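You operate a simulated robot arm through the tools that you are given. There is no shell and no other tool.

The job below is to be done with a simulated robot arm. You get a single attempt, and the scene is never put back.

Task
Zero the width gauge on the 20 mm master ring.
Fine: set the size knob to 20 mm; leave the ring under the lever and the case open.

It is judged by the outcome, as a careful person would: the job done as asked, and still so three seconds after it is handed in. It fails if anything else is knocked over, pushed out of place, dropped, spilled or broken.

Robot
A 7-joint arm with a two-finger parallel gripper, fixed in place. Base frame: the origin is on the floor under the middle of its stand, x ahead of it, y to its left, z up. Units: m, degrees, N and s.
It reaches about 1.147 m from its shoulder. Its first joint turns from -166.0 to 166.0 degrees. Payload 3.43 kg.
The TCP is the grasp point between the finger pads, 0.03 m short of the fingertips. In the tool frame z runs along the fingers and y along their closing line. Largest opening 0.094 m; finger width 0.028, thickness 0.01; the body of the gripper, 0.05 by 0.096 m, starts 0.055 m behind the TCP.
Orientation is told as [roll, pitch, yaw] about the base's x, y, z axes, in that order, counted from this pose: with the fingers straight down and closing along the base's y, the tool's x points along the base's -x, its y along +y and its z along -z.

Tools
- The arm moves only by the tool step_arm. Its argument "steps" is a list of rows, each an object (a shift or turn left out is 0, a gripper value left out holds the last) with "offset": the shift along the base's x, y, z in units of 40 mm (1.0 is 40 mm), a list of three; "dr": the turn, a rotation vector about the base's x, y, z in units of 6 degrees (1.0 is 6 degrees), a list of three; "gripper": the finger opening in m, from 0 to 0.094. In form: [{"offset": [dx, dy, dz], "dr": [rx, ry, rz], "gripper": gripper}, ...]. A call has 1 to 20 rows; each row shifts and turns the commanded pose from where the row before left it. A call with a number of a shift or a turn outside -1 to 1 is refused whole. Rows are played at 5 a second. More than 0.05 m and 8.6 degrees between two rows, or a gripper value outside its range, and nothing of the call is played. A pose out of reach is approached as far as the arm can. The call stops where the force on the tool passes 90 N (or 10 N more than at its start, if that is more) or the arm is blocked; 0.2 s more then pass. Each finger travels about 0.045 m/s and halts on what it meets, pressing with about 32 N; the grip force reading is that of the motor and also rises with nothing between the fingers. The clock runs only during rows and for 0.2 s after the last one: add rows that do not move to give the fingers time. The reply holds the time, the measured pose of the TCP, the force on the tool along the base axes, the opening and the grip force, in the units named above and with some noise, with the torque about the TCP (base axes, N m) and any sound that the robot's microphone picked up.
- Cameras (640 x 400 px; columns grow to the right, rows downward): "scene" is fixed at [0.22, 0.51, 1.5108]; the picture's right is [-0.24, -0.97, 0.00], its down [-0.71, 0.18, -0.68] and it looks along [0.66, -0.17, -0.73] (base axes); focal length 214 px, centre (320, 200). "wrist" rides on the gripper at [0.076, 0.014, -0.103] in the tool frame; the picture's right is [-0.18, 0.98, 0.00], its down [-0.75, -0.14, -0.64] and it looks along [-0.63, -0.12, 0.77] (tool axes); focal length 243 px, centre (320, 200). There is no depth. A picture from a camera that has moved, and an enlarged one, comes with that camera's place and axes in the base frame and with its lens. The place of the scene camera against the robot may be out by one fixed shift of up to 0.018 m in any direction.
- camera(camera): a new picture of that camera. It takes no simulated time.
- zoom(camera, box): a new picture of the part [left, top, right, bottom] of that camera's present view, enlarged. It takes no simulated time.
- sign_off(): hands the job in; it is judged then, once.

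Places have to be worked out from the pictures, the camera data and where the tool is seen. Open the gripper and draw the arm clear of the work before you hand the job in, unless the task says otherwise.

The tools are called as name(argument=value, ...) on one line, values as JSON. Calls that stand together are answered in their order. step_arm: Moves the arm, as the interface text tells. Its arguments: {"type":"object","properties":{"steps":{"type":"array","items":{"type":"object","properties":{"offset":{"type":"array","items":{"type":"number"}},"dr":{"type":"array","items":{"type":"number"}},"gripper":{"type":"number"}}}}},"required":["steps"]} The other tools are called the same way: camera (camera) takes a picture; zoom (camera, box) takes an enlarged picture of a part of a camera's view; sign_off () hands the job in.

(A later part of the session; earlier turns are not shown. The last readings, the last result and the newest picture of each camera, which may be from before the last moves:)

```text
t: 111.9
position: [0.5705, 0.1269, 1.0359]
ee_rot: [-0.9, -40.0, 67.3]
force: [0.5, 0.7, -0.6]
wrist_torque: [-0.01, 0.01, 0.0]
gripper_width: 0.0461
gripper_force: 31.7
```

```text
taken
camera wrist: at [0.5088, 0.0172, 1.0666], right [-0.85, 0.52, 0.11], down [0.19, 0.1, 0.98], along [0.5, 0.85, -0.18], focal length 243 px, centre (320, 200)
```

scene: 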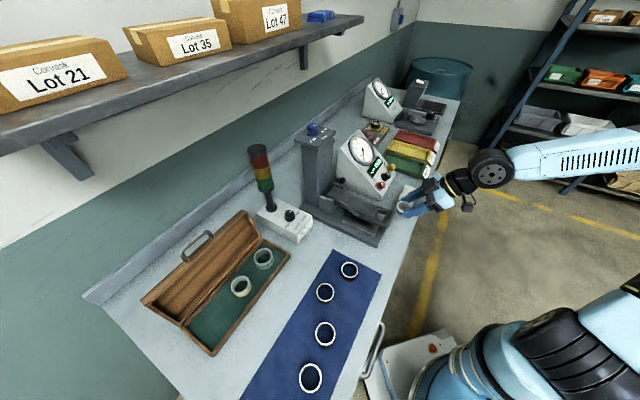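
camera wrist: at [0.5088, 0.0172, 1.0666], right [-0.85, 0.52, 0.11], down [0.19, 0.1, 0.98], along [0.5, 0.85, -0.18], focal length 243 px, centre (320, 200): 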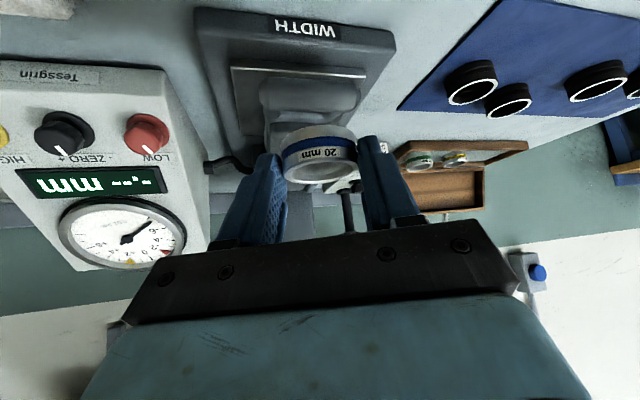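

No reach problem at this heading. I'll back up ~17 mm to be ahead of the crossbar, then lower in stages.

step_arm(steps=[{"offset": [-0.22, -0.08, 0]}, {"offset": [-0.22, -0.08, 0]}, {"offset": [0, 0, -0.5]}, {"offset": [0, 0, -0.5]}, {}])

camera(camera="wrist")

zoom(camera="scene", box=[320, 150, 480, 270])

```text
t: 113.1
position: [0.5534, 0.1201, 0.9961]
ee_rot: [-0.8, -39.9, 67.1]
force: [-0.1, -0.1, -0.3]
wrist_torque: [0.01, 0.01, -0.03]
gripper_width: 0.0463
gripper_force: 31.8
```

```text
taken
camera wrist: at [0.4924, 0.0111, 1.0256], right [-0.85, 0.52, 0.11], down [0.19, 0.1, 0.98], along [0.5, 0.85, -0.18], focal length 243 px, centre (320, 200)
```

wrist: 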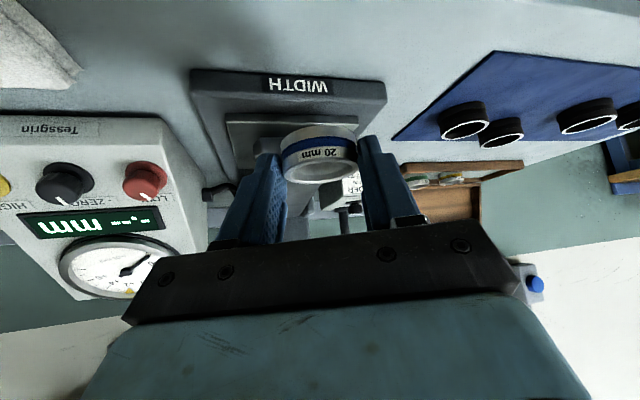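

```text
3.33 times, centred on (400, 210) of scene
camera zoom: at [0.22, 0.51, 1.5108], right [-0.24, -0.97, 0.0], down [-0.71, 0.18, -0.68], along [0.66, -0.17, -0.73], focal length 715 px, centre (53, 167)
```

zoom: 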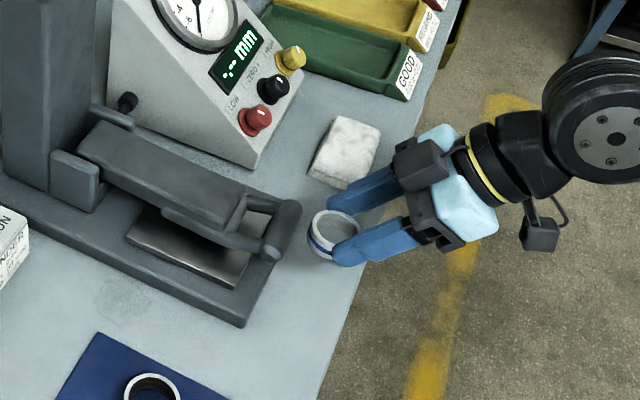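

Reach is fine here. Lowering to bring the ring just below the crossbar's underside height.

step_arm(steps=[{"offset": [0, 0, -0.4]}, {"offset": [0, 0, -0.4]}, {"offset": [0, 0, -0.3]}, {}])

camera(camera="wrist")

zoom(camera="wrist", box=[180, 50, 440, 240])

zoom(camera="scene", box=[330, 170, 450, 260])

```text
t: 114.1
position: [0.5531, 0.1203, 0.9521]
ee_rot: [-0.8, -39.9, 67.2]
force: [0.1, 0.4, -0.9]
wrist_torque: [0.03, 0.02, -0.03]
gripper_width: 0.046
gripper_force: 31.9
```

```text
taken
camera wrist: at [0.4916, 0.0111, 0.9821], right [-0.85, 0.52, 0.11], down [0.19, 0.1, 0.98], along [0.5, 0.85, -0.18], focal length 243 px, centre (320, 200)
```

wrist: 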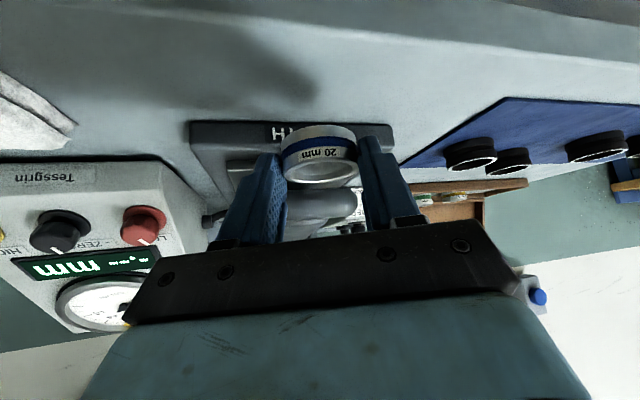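

```text
2.11 times, centred on (310, 145) of wrist
camera zoom: at [0.4916, 0.0111, 0.9821], right [-0.85, 0.52, 0.11], down [0.19, 0.1, 0.98], along [0.5, 0.85, -0.18], focal length 511 px, centre (341, 316)
```

zoom: 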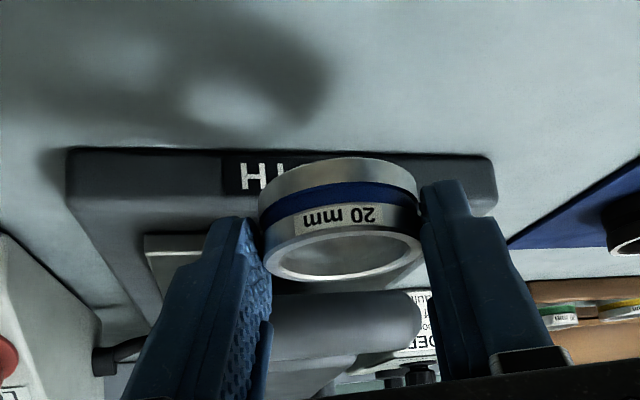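

```text
4.44 times, centred on (390, 215) of scene
camera zoom: at [0.22, 0.51, 1.5108], right [-0.24, -0.97, 0.0], down [-0.71, 0.18, -0.68], along [0.66, -0.17, -0.73], focal length 953 px, centre (9, 133)
```

zoom: 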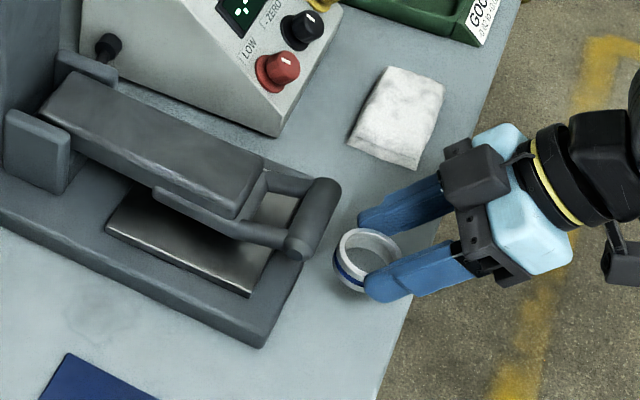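

The ring is now just in front of and below the crossbar. I'll lower 2 mm more and slide it forward beneath the crossbar (~30 mm), watching for contact.

step_arm(steps=[{"offset": [0, 0, -0.055]}, {"offset": [0.177, 0.177, 0]}, {"offset": [0.177, 0.177, 0]}, {}])

zoom(camera="wrist", box=[180, 50, 440, 240])

zoom(camera="scene", box=[330, 170, 450, 260])

```text
t: 115.1
position: [0.5679, 0.1343, 0.9514]
ee_rot: [-0.8, -39.9, 67.1]
force: [-0.7, -0.5, -1.7]
wrist_torque: [-0.05, 0.08, 0.0]
gripper_width: 0.046
gripper_force: 31.7
```

```text
2.11 times, centred on (310, 145) of wrist
camera zoom: at [0.5054, 0.0254, 0.9803], right [-0.85, 0.52, 0.11], down [0.19, 0.1, 0.98], along [0.5, 0.85, -0.18], focal length 511 px, centre (341, 316)
```

zoom: 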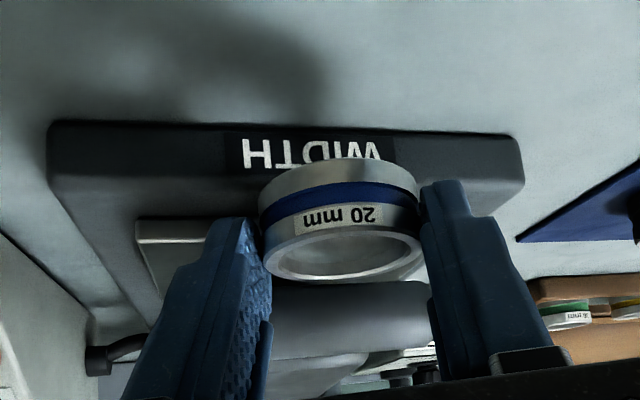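

```text
4.44 times, centred on (390, 215) of scene
camera zoom: at [0.22, 0.51, 1.5108], right [-0.24, -0.97, 0.0], down [-0.71, 0.18, -0.68], along [0.66, -0.17, -0.73], focal length 953 px, centre (9, 133)
```

zoom: 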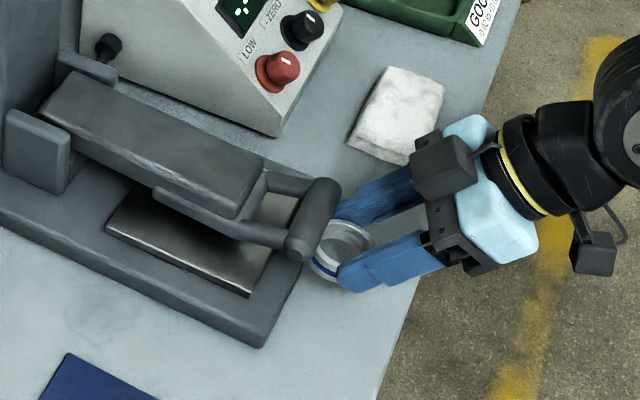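

No contact so far; the ring's leading edge is passing under the crossbar. Advancing another 10 mm.

step_arm(steps=[{"offset": [0.09, 0.09, 0]}, {"offset": [0.09, 0.09, 0]}, {}])

zoom(camera="wrist", box=[180, 50, 440, 240])

zoom(camera="scene", box=[330, 170, 450, 260])

```text
t: 115.8
position: [0.5694, 0.1376, 0.9466]
ee_rot: [0.0, -39.2, 66.5]
force: [-11.1, -11.1, -4.2]
wrist_torque: [-0.13, 0.14, -0.37]
gripper_width: 0.0456
gripper_force: 31.3
stopped in row 3: the force on the tool passed its limit at 92 N (the readings are from after the stop); the commanded pose is now the measured one
```

```text
2.11 times, centred on (310, 145) of wrist
camera zoom: at [0.5082, 0.0288, 0.9786], right [-0.84, 0.52, 0.12], down [0.2, 0.11, 0.97], along [0.5, 0.85, -0.2], focal length 511 px, centre (341, 316)
```

zoom: 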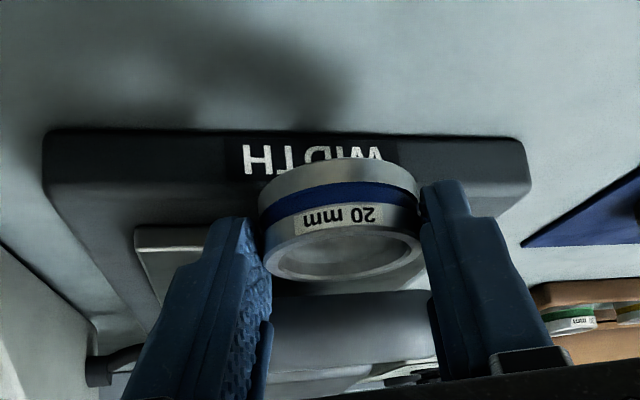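

```text
4.44 times, centred on (390, 215) of scene
camera zoom: at [0.22, 0.51, 1.5108], right [-0.24, -0.97, 0.0], down [-0.71, 0.18, -0.68], along [0.66, -0.17, -0.73], focal length 953 px, centre (9, 133)
```

zoom: 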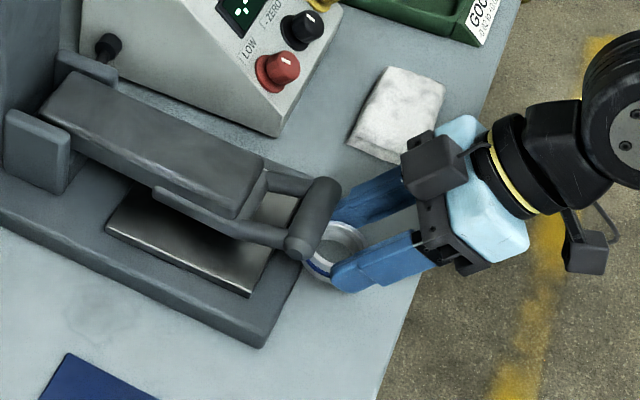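

The ring's top leading edge caught the crossbar's lower front and got pushed down ~4 mm; there's little vertical room. I'll back off 3 mm, drop 2 mm (the anvil starts farther in), and slide ~11 mm forward so the ring's rim is under the crossbar.

step_arm(steps=[{"offset": [-0.06, -0.06, 0]}, {"offset": [0, 0, -0.06]}, {}])

step_arm(steps=[{"offset": [0.07, 0.07, 0]}, {"offset": [0.07, 0.07, 0]}, {}])

```text
t: 116.6
position: [0.5689, 0.1368, 0.9446]
ee_rot: [-0.2, -39.3, 66.7]
force: [-0.5, 0.1, -1.2]
wrist_torque: [-0.01, 0.0, 0.03]
gripper_width: 0.0458
gripper_force: 32.2
```

```text
t: 117.4
position: [0.5719, 0.1386, 0.9444]
ee_rot: [0.0, -39.2, 66.4]
force: [-28.5, -39.8, -5.3]
wrist_torque: [-0.09, 0.23, -1.43]
gripper_width: 0.0462
gripper_force: 32.2
```

The clear window between anvil and crossbar is only 1–2 mm taller than the ring, and now the ring's lower edge is butting the anvil's front edge. The ring's rim is right under the crossbar's lowest point, so I'll relieve the push, then lift straight up slightly so the ring raises the crossbar, and only then advance.

step_arm(steps=[{"offset": [-0.1, -0.1, 0]}, {}, {"offset": [0, 0, 0.05]}, {"offset": [0, 0, 0.05]}, {}])

zoom(camera="wrist", box=[180, 50, 440, 240])

```text
t: 118.6
position: [0.5708, 0.139, 0.948]
ee_rot: [-0.2, -39.2, 66.6]
force: [1.2, -3.9, -1.5]
wrist_torque: [-0.03, 0.04, -0.11]
gripper_width: 0.0459
gripper_force: 32.0
```

```text
2.11 times, centred on (310, 145) of wrist
camera zoom: at [0.5085, 0.0292, 0.9803], right [-0.85, 0.52, 0.11], down [0.2, 0.11, 0.97], along [0.5, 0.85, -0.19], focal length 511 px, centre (341, 316)
```

zoom: 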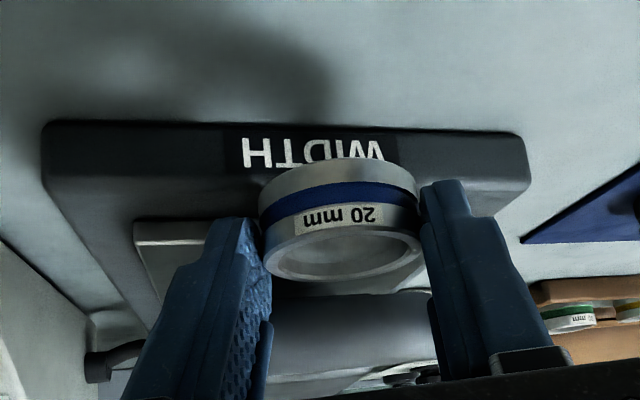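

Clear at z ≈ 0.948 with the ring bottom just above the anvil level. Advancing in 3 mm steps with force checks.

step_arm(steps=[{"offset": [0.053, 0.053, 0]}, {}])

step_arm(steps=[{"offset": [0.035, 0.035, 0]}, {}])

```text
t: 119.2
position: [0.5712, 0.1384, 0.9484]
ee_rot: [0.1, -39.3, 66.5]
force: [-22.7, -37.3, -4.5]
wrist_torque: [-0.13, 0.24, -1.31]
gripper_width: 0.046
gripper_force: 32.3
```

```text
t: 119.8
position: [0.5701, 0.1391, 0.9502]
ee_rot: [0.0, -39.2, 66.5]
force: [-45.4, -57.5, -5.3]
wrist_torque: [-0.21, 0.29, -2.0]
gripper_width: 0.046
gripper_force: 31.4
```

The block is the right-hand finger's upper edge against the crossbar's right end (from the −2 N·m yaw torque). That finger can lift the bar: I'll relieve the push and raise straight up so the lever rides on the finger.

step_arm(steps=[{"offset": [-0.07, -0.07, 0]}, {}, {"offset": [0, 0, 0.2]}, {"offset": [0.01, 0.01, 0.2]}, {}])

zoom(camera="scene", box=[330, 170, 450, 260])

zoom(camera="wrist", box=[180, 50, 440, 240])

```text
t: 121.0
position: [0.5708, 0.1381, 0.9645]
ee_rot: [-0.3, -39.4, 66.8]
force: [-11.7, -3.3, -2.8]
wrist_torque: [-0.03, 0.08, -0.12]
gripper_width: 0.046
gripper_force: 31.8
```

```text
4.44 times, centred on (390, 215) of scene
camera zoom: at [0.22, 0.51, 1.5108], right [-0.24, -0.97, 0.0], down [-0.71, 0.18, -0.68], along [0.66, -0.17, -0.73], focal length 953 px, centre (9, 133)
```

zoom: 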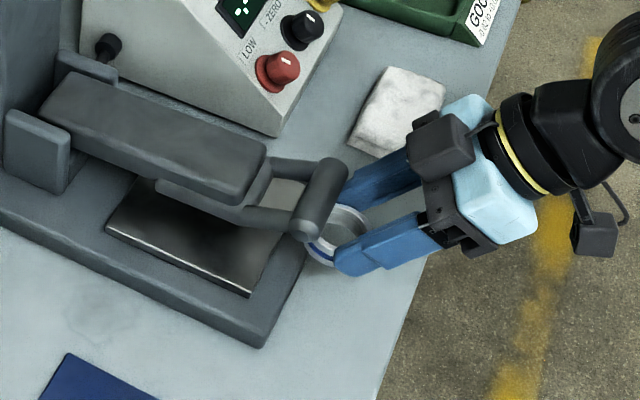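

```text
2.11 times, centred on (310, 145) of wrist
camera zoom: at [0.51, 0.0303, 0.9974], right [-0.85, 0.52, 0.11], down [0.2, 0.11, 0.97], along [0.5, 0.85, -0.19], focal length 511 px, centre (341, 316)
```

zoom: 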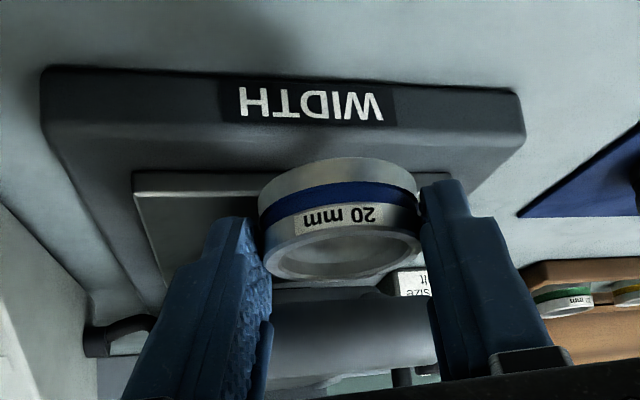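

The lever is lifting with the hand (crossbar visibly up ~16 mm, only ~3 N load). Raising another ~36 mm.

step_arm(steps=[{"offset": [0.01, 0.01, 0.3]}, {"offset": [0.02, 0.02, 0.3]}, {"offset": [0.02, 0.02, 0.3]}, {}])

zoom(camera="scene", box=[330, 170, 450, 260])

camera(camera="wrist")

```text
t: 122.0
position: [0.5729, 0.1421, 1.0013]
ee_rot: [-0.3, -39.3, 66.6]
force: [-0.3, -3.5, -1.9]
wrist_torque: [-0.06, 0.06, -0.14]
gripper_width: 0.0463
gripper_force: 32.3
```

```text
4.44 times, centred on (390, 215) of scene
camera zoom: at [0.22, 0.51, 1.5108], right [-0.24, -0.97, 0.0], down [-0.71, 0.18, -0.68], along [0.66, -0.17, -0.73], focal length 953 px, centre (9, 133)
```

zoom: 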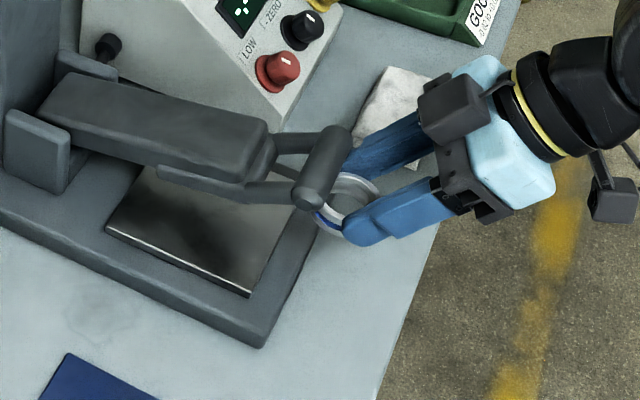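

```text
taken
camera wrist: at [0.512, 0.0325, 1.0324], right [-0.84, 0.52, 0.11], down [0.2, 0.11, 0.97], along [0.5, 0.85, -0.19], focal length 243 px, centre (320, 200)
```

wrist: 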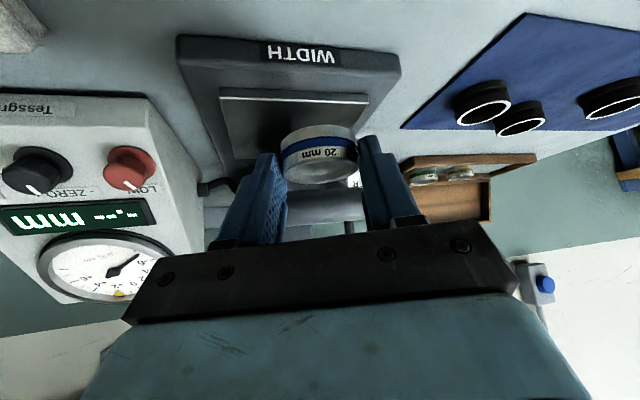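

The lever now rests on the fingers, raised ~50 mm. I'll rotate the heading back square to the lever (yaw −22°) while advancing slightly, so both fingers go under the bar evenly.

step_arm(steps=[{"offset": [0.035, 0.035, 0.05], "dr": [0, 0, -0.9]}, {"offset": [0.035, 0.035, 0.05], "dr": [0, 0, -0.9]}, {}])

step_arm(steps=[{"offset": [0.035, 0.035, 0.05], "dr": [0, 0, -0.9]}, {"offset": [0.035, 0.035, 0.05], "dr": [0, 0, -0.9]}, {}])

zoom(camera="scene", box=[330, 170, 450, 260])

camera(camera="wrist")

```text
t: 122.8
position: [0.5762, 0.144, 1.0053]
ee_rot: [-0.2, -39.2, 55.8]
force: [-1.4, -2.5, -1.8]
wrist_torque: [-0.03, 0.05, -0.1]
gripper_width: 0.0461
gripper_force: 31.6
```

```text
t: 123.6
position: [0.5787, 0.1471, 1.0089]
ee_rot: [-0.3, -39.2, 45.1]
force: [-1.5, -1.8, -2.5]
wrist_torque: [-0.11, 0.0, 0.03]
gripper_width: 0.046
gripper_force: 32.4
```

```text
4.44 times, centred on (390, 215) of scene
camera zoom: at [0.22, 0.51, 1.5108], right [-0.24, -0.97, 0.0], down [-0.71, 0.18, -0.68], along [0.66, -0.17, -0.73], focal length 953 px, centre (9, 133)
```

zoom: 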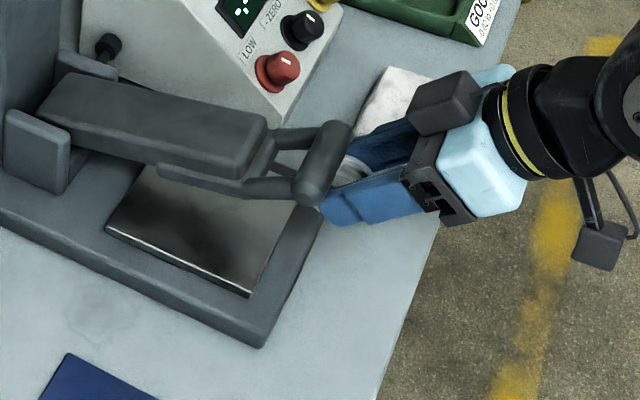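

```text
taken
camera wrist: at [0.4826, 0.0684, 1.0411], right [-0.59, 0.8, 0.11], down [0.22, 0.03, 0.97], along [0.77, 0.6, -0.19], focal length 243 px, centre (320, 200)
```

wrist: 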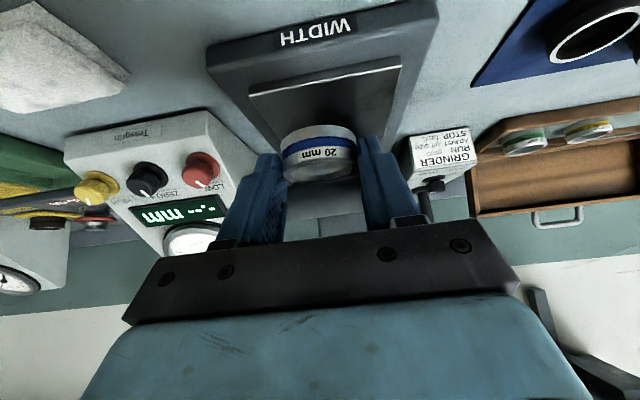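

Lever is up and square on both fingers. Now I'll slide down-and-forward nearly along the finger axis so the ring comes down onto the anvil while the bar stays up; first half now.

step_arm(steps=[{"offset": [0.0955, 0.125, -0.255]}, {"offset": [0.0955, 0.125, -0.255]}, {"offset": [0.0955, 0.125, -0.255]}, {}])

zoom(camera="scene", box=[330, 170, 450, 260])

camera(camera="wrist")

```text
t: 124.6
position: [0.5917, 0.1615, 0.979]
ee_rot: [-0.2, -39.3, 45.1]
force: [-1.0, -0.7, -2.6]
wrist_torque: [-0.04, -0.05, 0.05]
gripper_width: 0.0459
gripper_force: 31.9
```

```text
4.44 times, centred on (390, 215) of scene
camera zoom: at [0.22, 0.51, 1.5108], right [-0.24, -0.97, 0.0], down [-0.71, 0.18, -0.68], along [0.66, -0.17, -0.73], focal length 953 px, centre (9, 133)
```

zoom: 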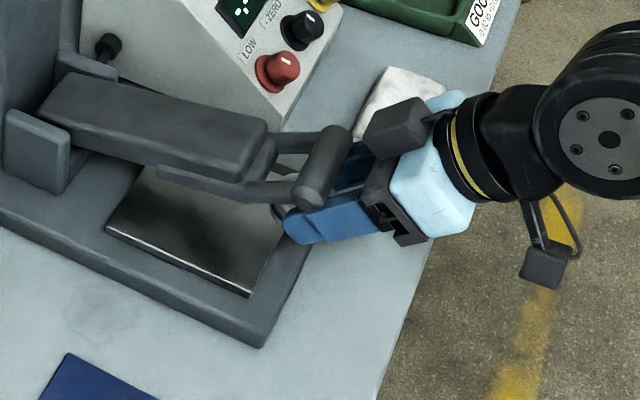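

```text
taken
camera wrist: at [0.4941, 0.0836, 1.0103], right [-0.59, 0.8, 0.11], down [0.22, 0.03, 0.97], along [0.77, 0.6, -0.19], focal length 243 px, centre (320, 200)
```

wrist: 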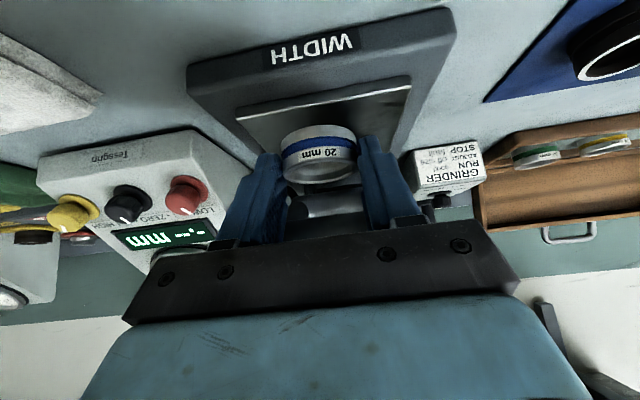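

Smooth, only ~2.6 N. Continuing with two more steps.

step_arm(steps=[{"offset": [0.0955, 0.125, -0.255]}, {"offset": [0.0955, 0.125, -0.255]}, {}])

zoom(camera="scene", box=[330, 170, 450, 260])

zoom(camera="wrist", box=[180, 50, 460, 240])

```text
t: 125.4
position: [0.5988, 0.1708, 0.9567]
ee_rot: [-0.2, -39.3, 45.0]
force: [-2.3, -0.8, -3.0]
wrist_torque: [0.02, -0.1, 0.02]
gripper_width: 0.0464
gripper_force: 32.3
```

```text
4.44 times, centred on (390, 215) of scene
camera zoom: at [0.22, 0.51, 1.5108], right [-0.24, -0.97, 0.0], down [-0.71, 0.18, -0.68], along [0.66, -0.17, -0.73], focal length 953 px, centre (9, 133)
```

zoom: 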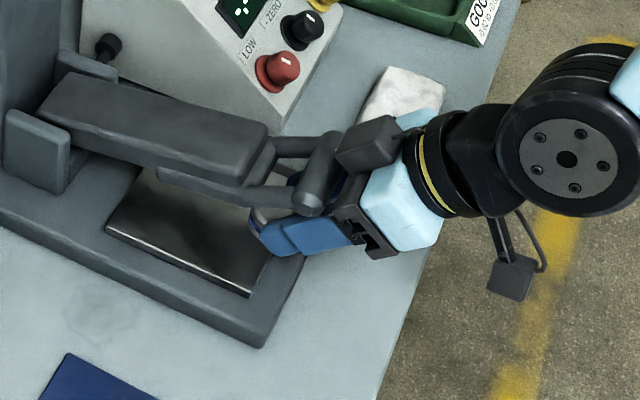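

```text
2.11 times, centred on (320, 145) of wrist
camera zoom: at [0.5015, 0.0937, 0.9887], right [-0.59, 0.8, 0.11], down [0.22, 0.03, 0.97], along [0.77, 0.6, -0.19], focal length 511 px, centre (320, 316)
```

zoom: 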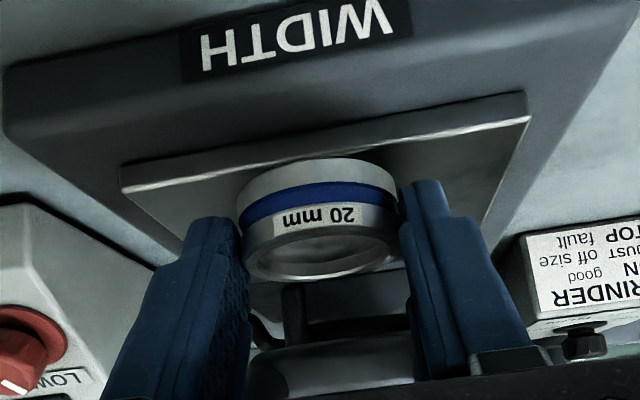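

The ring is ~10 mm above the anvil's front portion, lever still riding on the fingers. Lowering the rest with a bit more forward travel.

step_arm(steps=[{"offset": [0.1, 0.12, -0.15]}, {"offset": [0.05, 0.07, -0.08]}, {}])

zoom(camera="scene", box=[330, 170, 450, 260])

zoom(camera="wrist", box=[180, 50, 460, 240])

```text
t: 126.2
position: [0.6025, 0.1784, 0.9482]
ee_rot: [-0.3, -39.2, 44.9]
force: [-24.0, -33.2, 5.2]
wrist_torque: [1.89, -0.92, 0.8]
gripper_width: 0.046
gripper_force: 32.0
```

```text
4.44 times, centred on (390, 215) of scene
camera zoom: at [0.22, 0.51, 1.5108], right [-0.24, -0.97, 0.0], down [-0.71, 0.18, -0.68], along [0.66, -0.17, -0.73], focal length 953 px, centre (9, 133)
```

zoom: 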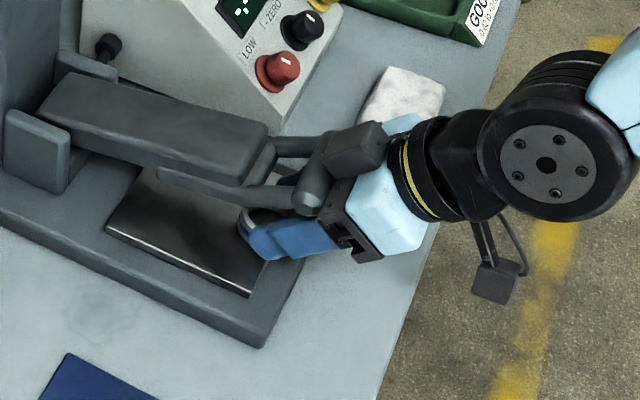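

```text
2.11 times, centred on (320, 145) of wrist
camera zoom: at [0.5057, 0.0996, 0.9804], right [-0.59, 0.8, 0.11], down [0.22, 0.03, 0.97], along [0.77, 0.6, -0.19], focal length 511 px, centre (320, 316)
```

zoom: 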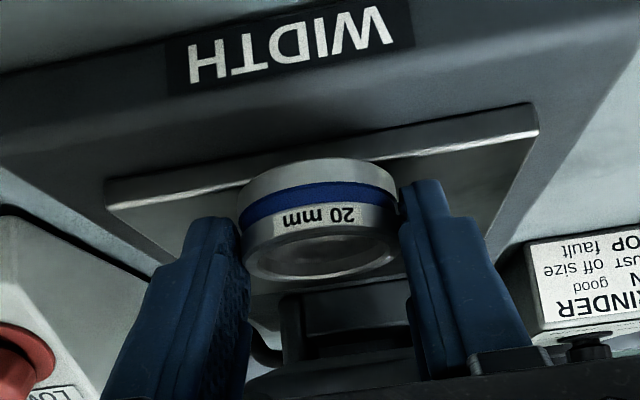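

The crossbar has reached the gripper body, so this is as deep as the fingers allow (ring centre ≈ b 0.569). I'll back off 3 mm and lower the ring to touch the anvil.

step_arm(steps=[{"offset": [-0.053, -0.053, -0.02]}, {"offset": [0, 0, -0.04]}, {}])

step_arm(steps=[{"offset": [0, 0, -0.03]}, {}])

```text
t: 127.0
position: [0.6033, 0.1767, 0.9468]
ee_rot: [-0.2, -39.5, 45.2]
force: [-2.8, -0.1, 20.7]
wrist_torque: [0.77, -0.13, 0.01]
gripper_width: 0.046
gripper_force: 32.0
```

```text
t: 127.6
position: [0.6028, 0.1764, 0.9462]
ee_rot: [-0.3, -39.5, 45.1]
force: [3.5, 1.5, 37.6]
wrist_torque: [0.99, -0.12, -0.05]
gripper_width: 0.046
gripper_force: 31.8
```

The ring is seated on the anvil (20–37 N). I'll ease the pressure, open the fingers around it, and check.

step_arm(steps=[{"offset": [0, 0, 0.05]}, {}, {"gripper": 0.062}, {}, {}, {}])

zoom(camera="wrist", box=[180, 50, 460, 240])

zoom(camera="scene", box=[330, 170, 450, 260])

```text
t: 129.0
position: [0.6009, 0.1765, 0.9475]
ee_rot: [-0.3, -39.2, 45.1]
force: [-4.1, -3.4, -1.4]
wrist_torque: [0.13, -0.16, 0.05]
gripper_width: 0.0628
gripper_force: 0.5
```

```text
2.11 times, centred on (320, 145) of wrist
camera zoom: at [0.5046, 0.0988, 0.9782], right [-0.59, 0.8, 0.11], down [0.22, 0.03, 0.97], along [0.77, 0.6, -0.19], focal length 511 px, centre (320, 316)
```

zoom: 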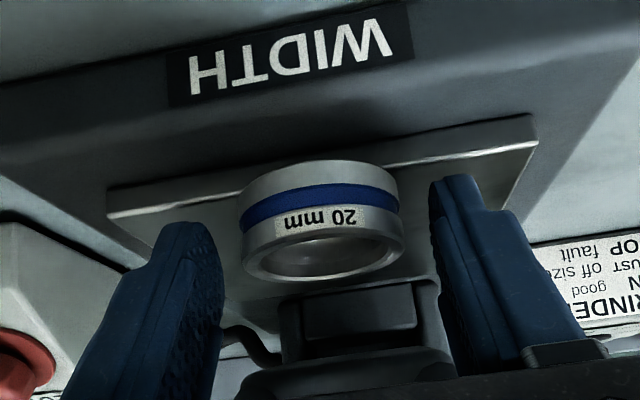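

```text
4.44 times, centred on (390, 215) of scene
camera zoom: at [0.22, 0.51, 1.5108], right [-0.24, -0.97, 0.0], down [-0.71, 0.18, -0.68], along [0.66, -0.17, -0.73], focal length 953 px, centre (9, 133)
```

zoom: 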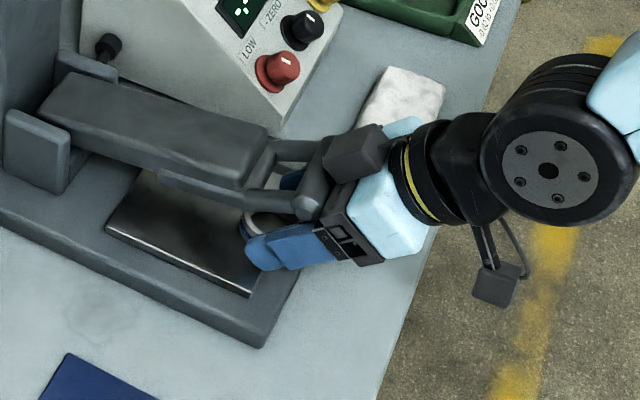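

The ring is flat on the anvil with its centre ~15 mm inside the front edge, lever still held up. I'll retreat ~30 mm horizontally (lever eases down but stays ~10 mm up), so I can then close and push the ring deeper.

step_arm(steps=[{"offset": [-0.13, -0.13, 0]}, {"offset": [-0.13, -0.13, 0]}, {"offset": [-0.13, -0.13, 0]}, {"offset": [-0.1, -0.1, 0]}, {}])

zoom(camera="wrist", box=[180, 50, 460, 240])

zoom(camera="scene", box=[330, 170, 450, 260])

```text
t: 130.2
position: [0.5839, 0.158, 0.9492]
ee_rot: [-0.1, -39.2, 45.1]
force: [-1.7, -1.6, -1.8]
wrist_torque: [0.0, -0.03, 0.07]
gripper_width: 0.0623
gripper_force: 0.5
out of reach, approached as far as the arm can: row 4
```

```text
2.11 times, centred on (320, 145) of wrist
camera zoom: at [0.4875, 0.0798, 0.9803], right [-0.59, 0.8, 0.11], down [0.22, 0.03, 0.97], along [0.77, 0.6, -0.19], focal length 511 px, centre (320, 316)
```

zoom: 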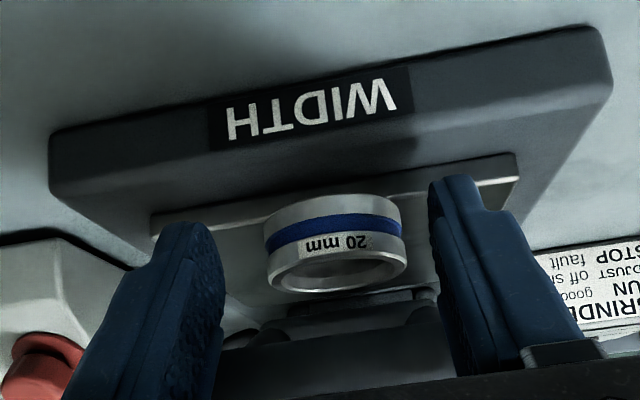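

```text
4.44 times, centred on (390, 215) of scene
camera zoom: at [0.22, 0.51, 1.5108], right [-0.24, -0.97, 0.0], down [-0.71, 0.18, -0.68], along [0.66, -0.17, -0.73], focal length 953 px, centre (9, 133)
```

zoom: 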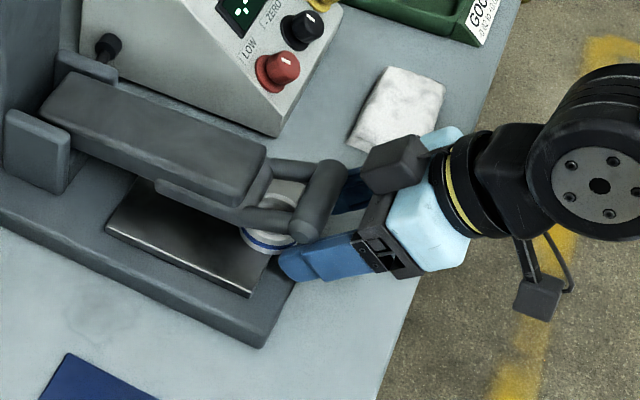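

The hand is back ~27 mm (reach limit), lever still propped up, ring in place. The fingertips now flank the ring's front half; I'll drop 2.5 mm and close, which will either nudge the ring forward or hold it from its front half.

step_arm(steps=[{"offset": [0.02, 0.02, -0.06]}, {}, {"gripper": 0.0}, {}, {}, {}, {}, {}])

zoom(camera="wrist", box=[180, 50, 460, 240])

zoom(camera="scene", box=[330, 170, 450, 260])

```text
t: 132.0
position: [0.5855, 0.1583, 0.9467]
ee_rot: [-0.1, -39.3, 45.1]
force: [-2.9, -3.8, -2.1]
wrist_torque: [0.08, -0.07, -0.03]
gripper_width: 0.0001
gripper_force: 31.6
```

```text
2.11 times, centred on (320, 145) of wrist
camera zoom: at [0.4886, 0.0806, 0.9775], right [-0.59, 0.8, 0.11], down [0.22, 0.03, 0.97], along [0.77, 0.6, -0.19], focal length 511 px, centre (320, 316)
```

zoom: 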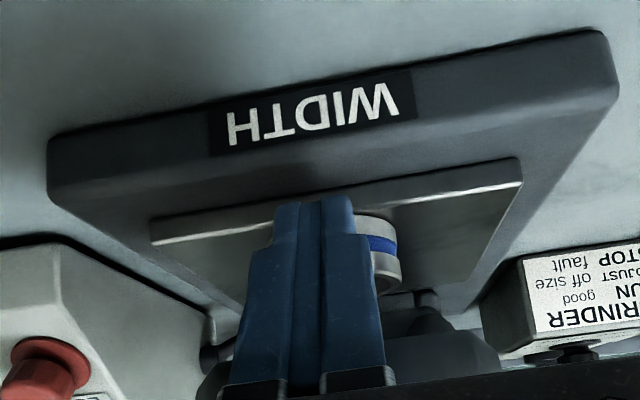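

```text
4.44 times, centred on (390, 215) of scene
camera zoom: at [0.22, 0.51, 1.5108], right [-0.24, -0.97, 0.0], down [-0.71, 0.18, -0.68], along [0.66, -0.17, -0.73], focal length 953 px, centre (9, 133)
```

zoom: 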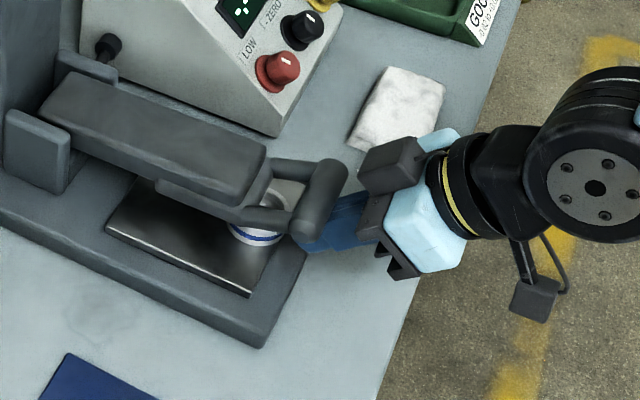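

Closing squeezed the ring forward as hoped; the fingers are now closed behind its front wall, nearly on the centre plane. Pushing forward in small steps.

step_arm(steps=[{"offset": [0.09, 0.09, 0]}, {"offset": [0.09, 0.09, 0]}, {"offset": [0.09, 0.09, 0]}, {}])

zoom(camera="scene", box=[330, 170, 450, 260])

zoom(camera="wrist", box=[180, 50, 460, 240])

```text
t: 133.0
position: [0.596, 0.1695, 0.9467]
ee_rot: [-0.2, -39.3, 45.1]
force: [-6.5, -3.3, -1.2]
wrist_torque: [0.14, -0.16, -0.07]
gripper_width: 0.0003
gripper_force: 32.1
```

```text
4.44 times, centred on (390, 215) of scene
camera zoom: at [0.22, 0.51, 1.5108], right [-0.24, -0.97, 0.0], down [-0.71, 0.18, -0.68], along [0.66, -0.17, -0.73], focal length 953 px, centre (9, 133)
```

zoom: 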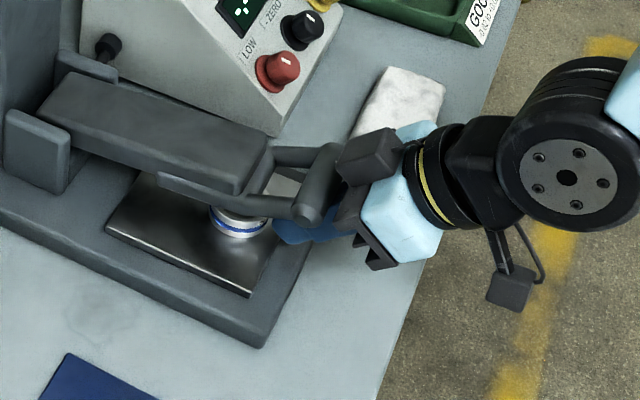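

```text
2.11 times, centred on (320, 145) of wrist
camera zoom: at [0.4994, 0.0914, 0.978], right [-0.59, 0.8, 0.11], down [0.22, 0.03, 0.97], along [0.77, 0.6, -0.19], focal length 511 px, centre (320, 316)
```

zoom: 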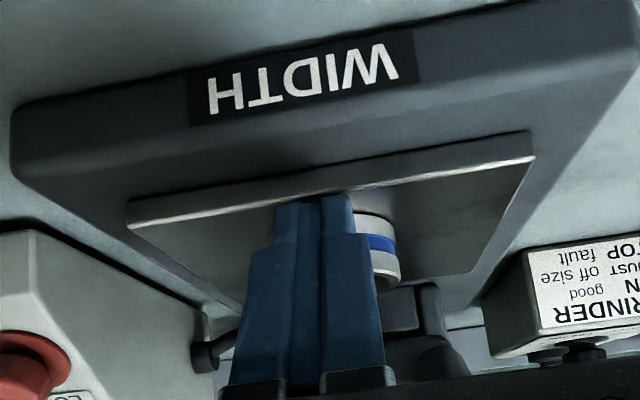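

The ring is sliding in under the raised foot. Pushing the remaining ~10 mm.

step_arm(steps=[{"offset": [0.09, 0.09, 0]}, {"offset": [0.08, 0.08, 0]}, {}])

zoom(camera="scene", box=[330, 170, 450, 260])

zoom(camera="wrist", box=[180, 50, 460, 240])

```text
t: 133.8
position: [0.6035, 0.1759, 0.9468]
ee_rot: [-0.2, -39.3, 45.0]
force: [-7.3, -5.7, -0.8]
wrist_torque: [0.41, -0.24, 0.14]
gripper_width: 0.0001
gripper_force: 31.8
```

```text
4.44 times, centred on (390, 215) of scene
camera zoom: at [0.22, 0.51, 1.5108], right [-0.24, -0.97, 0.0], down [-0.71, 0.18, -0.68], along [0.66, -0.17, -0.73], focal length 953 px, centre (9, 133)
```

zoom: 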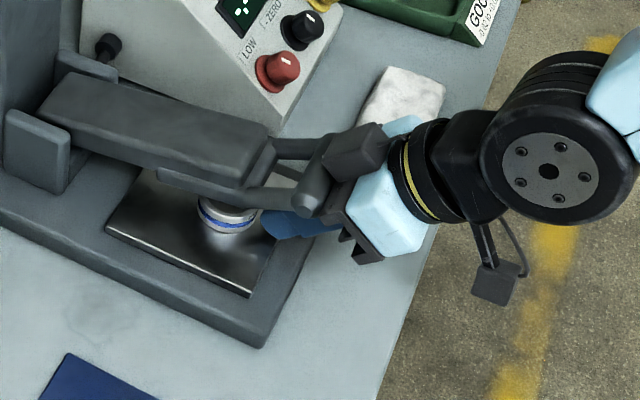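

```text
2.11 times, centred on (320, 145) of wrist
camera zoom: at [0.506, 0.0985, 0.9782], right [-0.59, 0.8, 0.11], down [0.22, 0.03, 0.97], along [0.77, 0.6, -0.19], focal length 511 px, centre (320, 316)
```

zoom: 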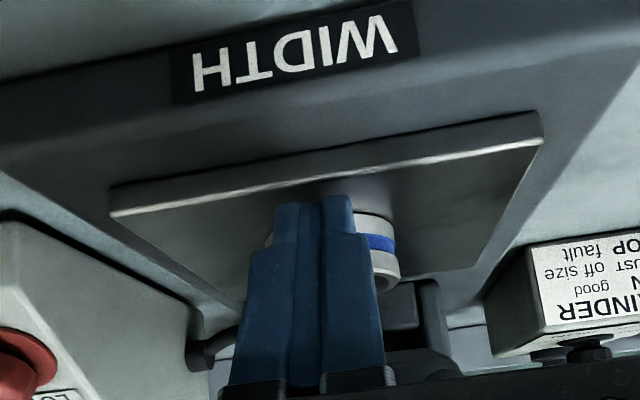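

The ring's centre is now around b ≈ 0.603, fully under the raised foot (which spans 0.585–0.656). I'll nudge 2 mm more, then begin retreating so the lever eases down on it.

step_arm(steps=[{"offset": [0.04, 0.04, 0]}, {}])

step_arm(steps=[{"offset": [-0.1, -0.1, 0]}, {"offset": [-0.12, -0.12, 0]}, {"offset": [-0.12, -0.12, 0]}, {"offset": [-0.12, -0.12, 0]}, {}])

zoom(camera="scene", box=[330, 170, 450, 260])

zoom(camera="wrist", box=[180, 50, 460, 240])

```text
t: 134.4
position: [0.6032, 0.1766, 0.9463]
ee_rot: [-0.2, -39.1, 45.0]
force: [-31.9, -32.5, 6.8]
wrist_torque: [1.89, -1.25, 0.45]
gripper_width: 0.0001
gripper_force: 32.1
```

```text
t: 135.6
position: [0.5858, 0.1591, 0.9453]
ee_rot: [-0.1, -39.3, 45.0]
force: [-0.2, -2.2, -1.7]
wrist_torque: [0.04, 0.01, 0.04]
gripper_width: 0.0001
gripper_force: 31.9
```

```text
4.44 times, centred on (390, 215) of scene
camera zoom: at [0.22, 0.51, 1.5108], right [-0.24, -0.97, 0.0], down [-0.71, 0.18, -0.68], along [0.66, -0.17, -0.73], focal length 953 px, centre (9, 133)
```

zoom: 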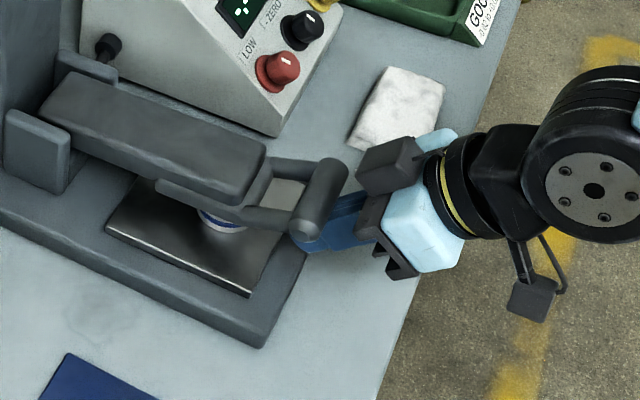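

```text
2.11 times, centred on (320, 145) of wrist
camera zoom: at [0.4894, 0.0815, 0.977], right [-0.59, 0.8, 0.11], down [0.22, 0.03, 0.97], along [0.77, 0.6, -0.19], focal length 511 px, centre (320, 316)
```

zoom: 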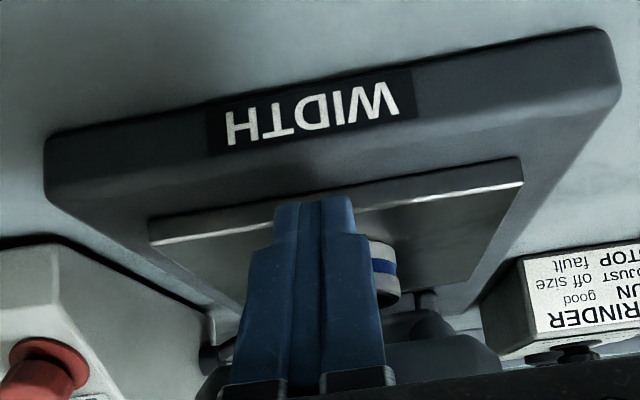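

The ring sits beneath the foot and the bar is still propped on the fingertips. I'll swing the heading 22° again for reach and continue backing out so the lever settles onto the ring.

step_arm(steps=[{"offset": [-0.02, -0.02, 0], "dr": [0, 0, 0.92]}, {"offset": [-0.02, -0.02, 0], "dr": [0, 0, 0.92]}, {"offset": [-0.02, -0.02, 0], "dr": [0, 0, 0.92]}, {"offset": [-0.02, -0.02, 0], "dr": [0, 0, 0.92]}, {}])

step_arm(steps=[{"offset": [-0.1, -0.1, 0]}, {"offset": [-0.1, -0.1, 0]}, {"offset": [-0.1, -0.1, 0]}, {"offset": [-0.15, -0.15, 0]}, {"offset": [-0.2, -0.2, 0]}, {"offset": [-0.25, -0.25, 0]}, {}])

zoom(camera="scene", box=[330, 150, 450, 260])

camera(camera="wrist")

```text
t: 136.8
position: [0.5832, 0.1558, 0.9468]
ee_rot: [-0.2, -39.3, 67.2]
force: [-1.7, -2.2, -2.0]
wrist_torque: [0.05, -0.01, -0.04]
gripper_width: 0.0001
gripper_force: 31.4
```

```text
t: 138.4
position: [0.5516, 0.12, 0.9467]
ee_rot: [0.0, -39.2, 67.2]
force: [0.6, 0.4, -0.2]
wrist_torque: [-0.03, -0.01, 0.01]
gripper_width: 0.0
gripper_force: 32.3
out of reach, approached as far as the arm can: row 6
```

```text
3.64 times, centred on (390, 205) of scene
camera zoom: at [0.22, 0.51, 1.5108], right [-0.24, -0.97, 0.0], down [-0.71, 0.18, -0.68], along [0.66, -0.17, -0.73], focal length 780 px, centre (66, 182)
```

zoom: 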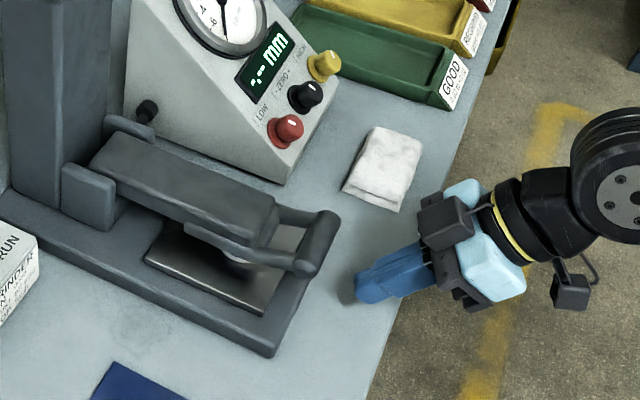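

```text
taken
camera wrist: at [0.49, 0.0102, 0.9783], right [-0.85, 0.51, 0.11], down [0.2, 0.11, 0.97], along [0.49, 0.85, -0.19], focal length 243 px, centre (320, 200)
```

wrist: 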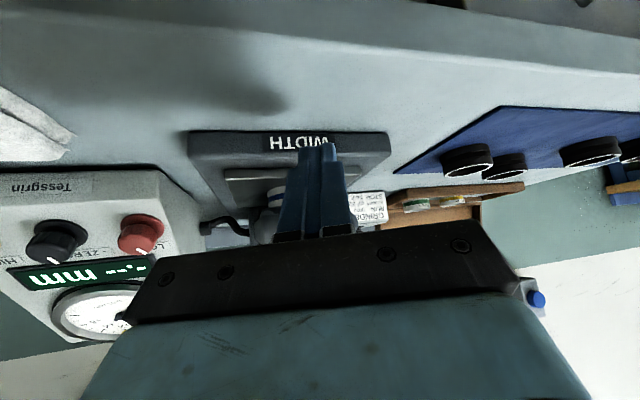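

The hand is clear and the lever has settled on the ring. Let me zoom to check the ring under the foot and the display.

zoom(camera="scene", box=[330, 180, 400, 250])

zoom(camera="scene", box=[335, 125, 405, 200])

zoom(camera="scene", box=[295, 110, 345, 160])

```text
5.71 times, centred on (365, 215) of scene
camera zoom: at [0.22, 0.51, 1.5108], right [-0.24, -0.97, 0.0], down [-0.71, 0.18, -0.68], along [0.66, -0.17, -0.73], focal length 1226 px, centre (63, 114)
```

zoom: 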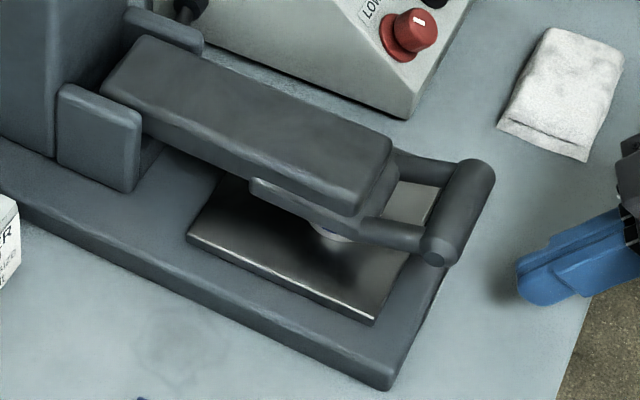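

```text
5.33 times, centred on (370, 162) of scene
camera zoom: at [0.22, 0.51, 1.5108], right [-0.24, -0.97, 0.0], down [-0.71, 0.18, -0.68], along [0.66, -0.17, -0.73], focal length 1144 px, centre (53, 400)
```

zoom: 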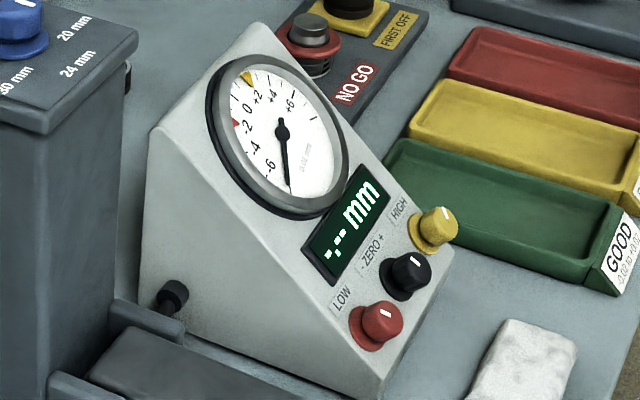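

```text
8.00 times, centred on (320, 135) of scene
camera zoom: at [0.22, 0.51, 1.5108], right [-0.24, -0.97, 0.0], down [-0.71, 0.18, -0.68], along [0.66, -0.17, -0.73], focal length 1716 px, centre (320, 720)
```

zoom: 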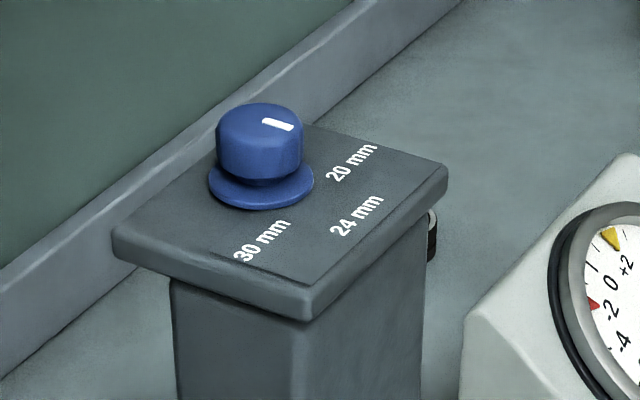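

The ring is visible under the foot with the lever resting on it; the display will stay blank until the size matches. Next is the size knob on the column. The wall shelf is near there, so I'll first rise and look at its position and at the knob.

step_arm(steps=[{"offset": [-0.1, -0.1, 0.5]}, {"offset": [0, 0, 0.9]}, {"offset": [0, 0, 0.9]}, {"offset": [0, 0, 0.9]}, {"offset": [0, 0, 0.9], "dr": [0, 0, -0.8]}, {"offset": [0, 0, 0.9], "dr": [0, 0, -0.8]}, {"offset": [0, 0, 0.9], "dr": [0, 0, -0.8]}, {"offset": [0, 0, 0.9], "dr": [0, 0, -0.8]}, {"offset": [0, 0, 0.9]}, {"offset": [0, 0, 0.9]}, {"offset": [0, 0, 0.9]}, {}])

camera(camera="wrist")

camera(camera="scene")

```text
t: 141.0
position: [0.5481, 0.1168, 1.3259]
ee_rot: [-0.2, -39.4, 47.9]
force: [0.8, -0.4, -0.3]
wrist_torque: [-0.01, 0.02, 0.02]
gripper_width: 0.0
gripper_force: 31.7
```

```text
taken
camera wrist: at [0.4541, 0.034, 1.357], right [-0.63, 0.77, 0.11], down [0.22, 0.04, 0.97], along [0.74, 0.64, -0.19], focal length 243 px, centre (320, 200)
```

wrist: 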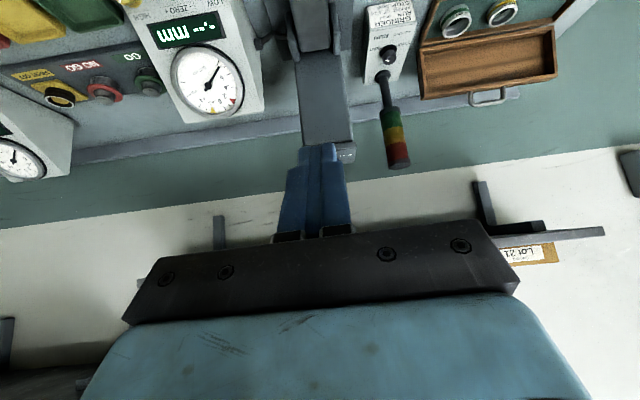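

```text
taken
```

scene: 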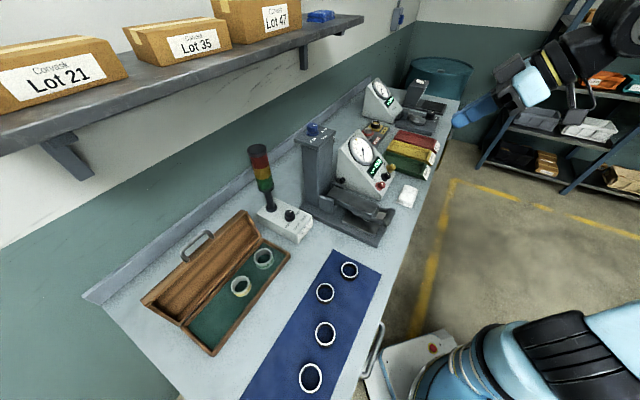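

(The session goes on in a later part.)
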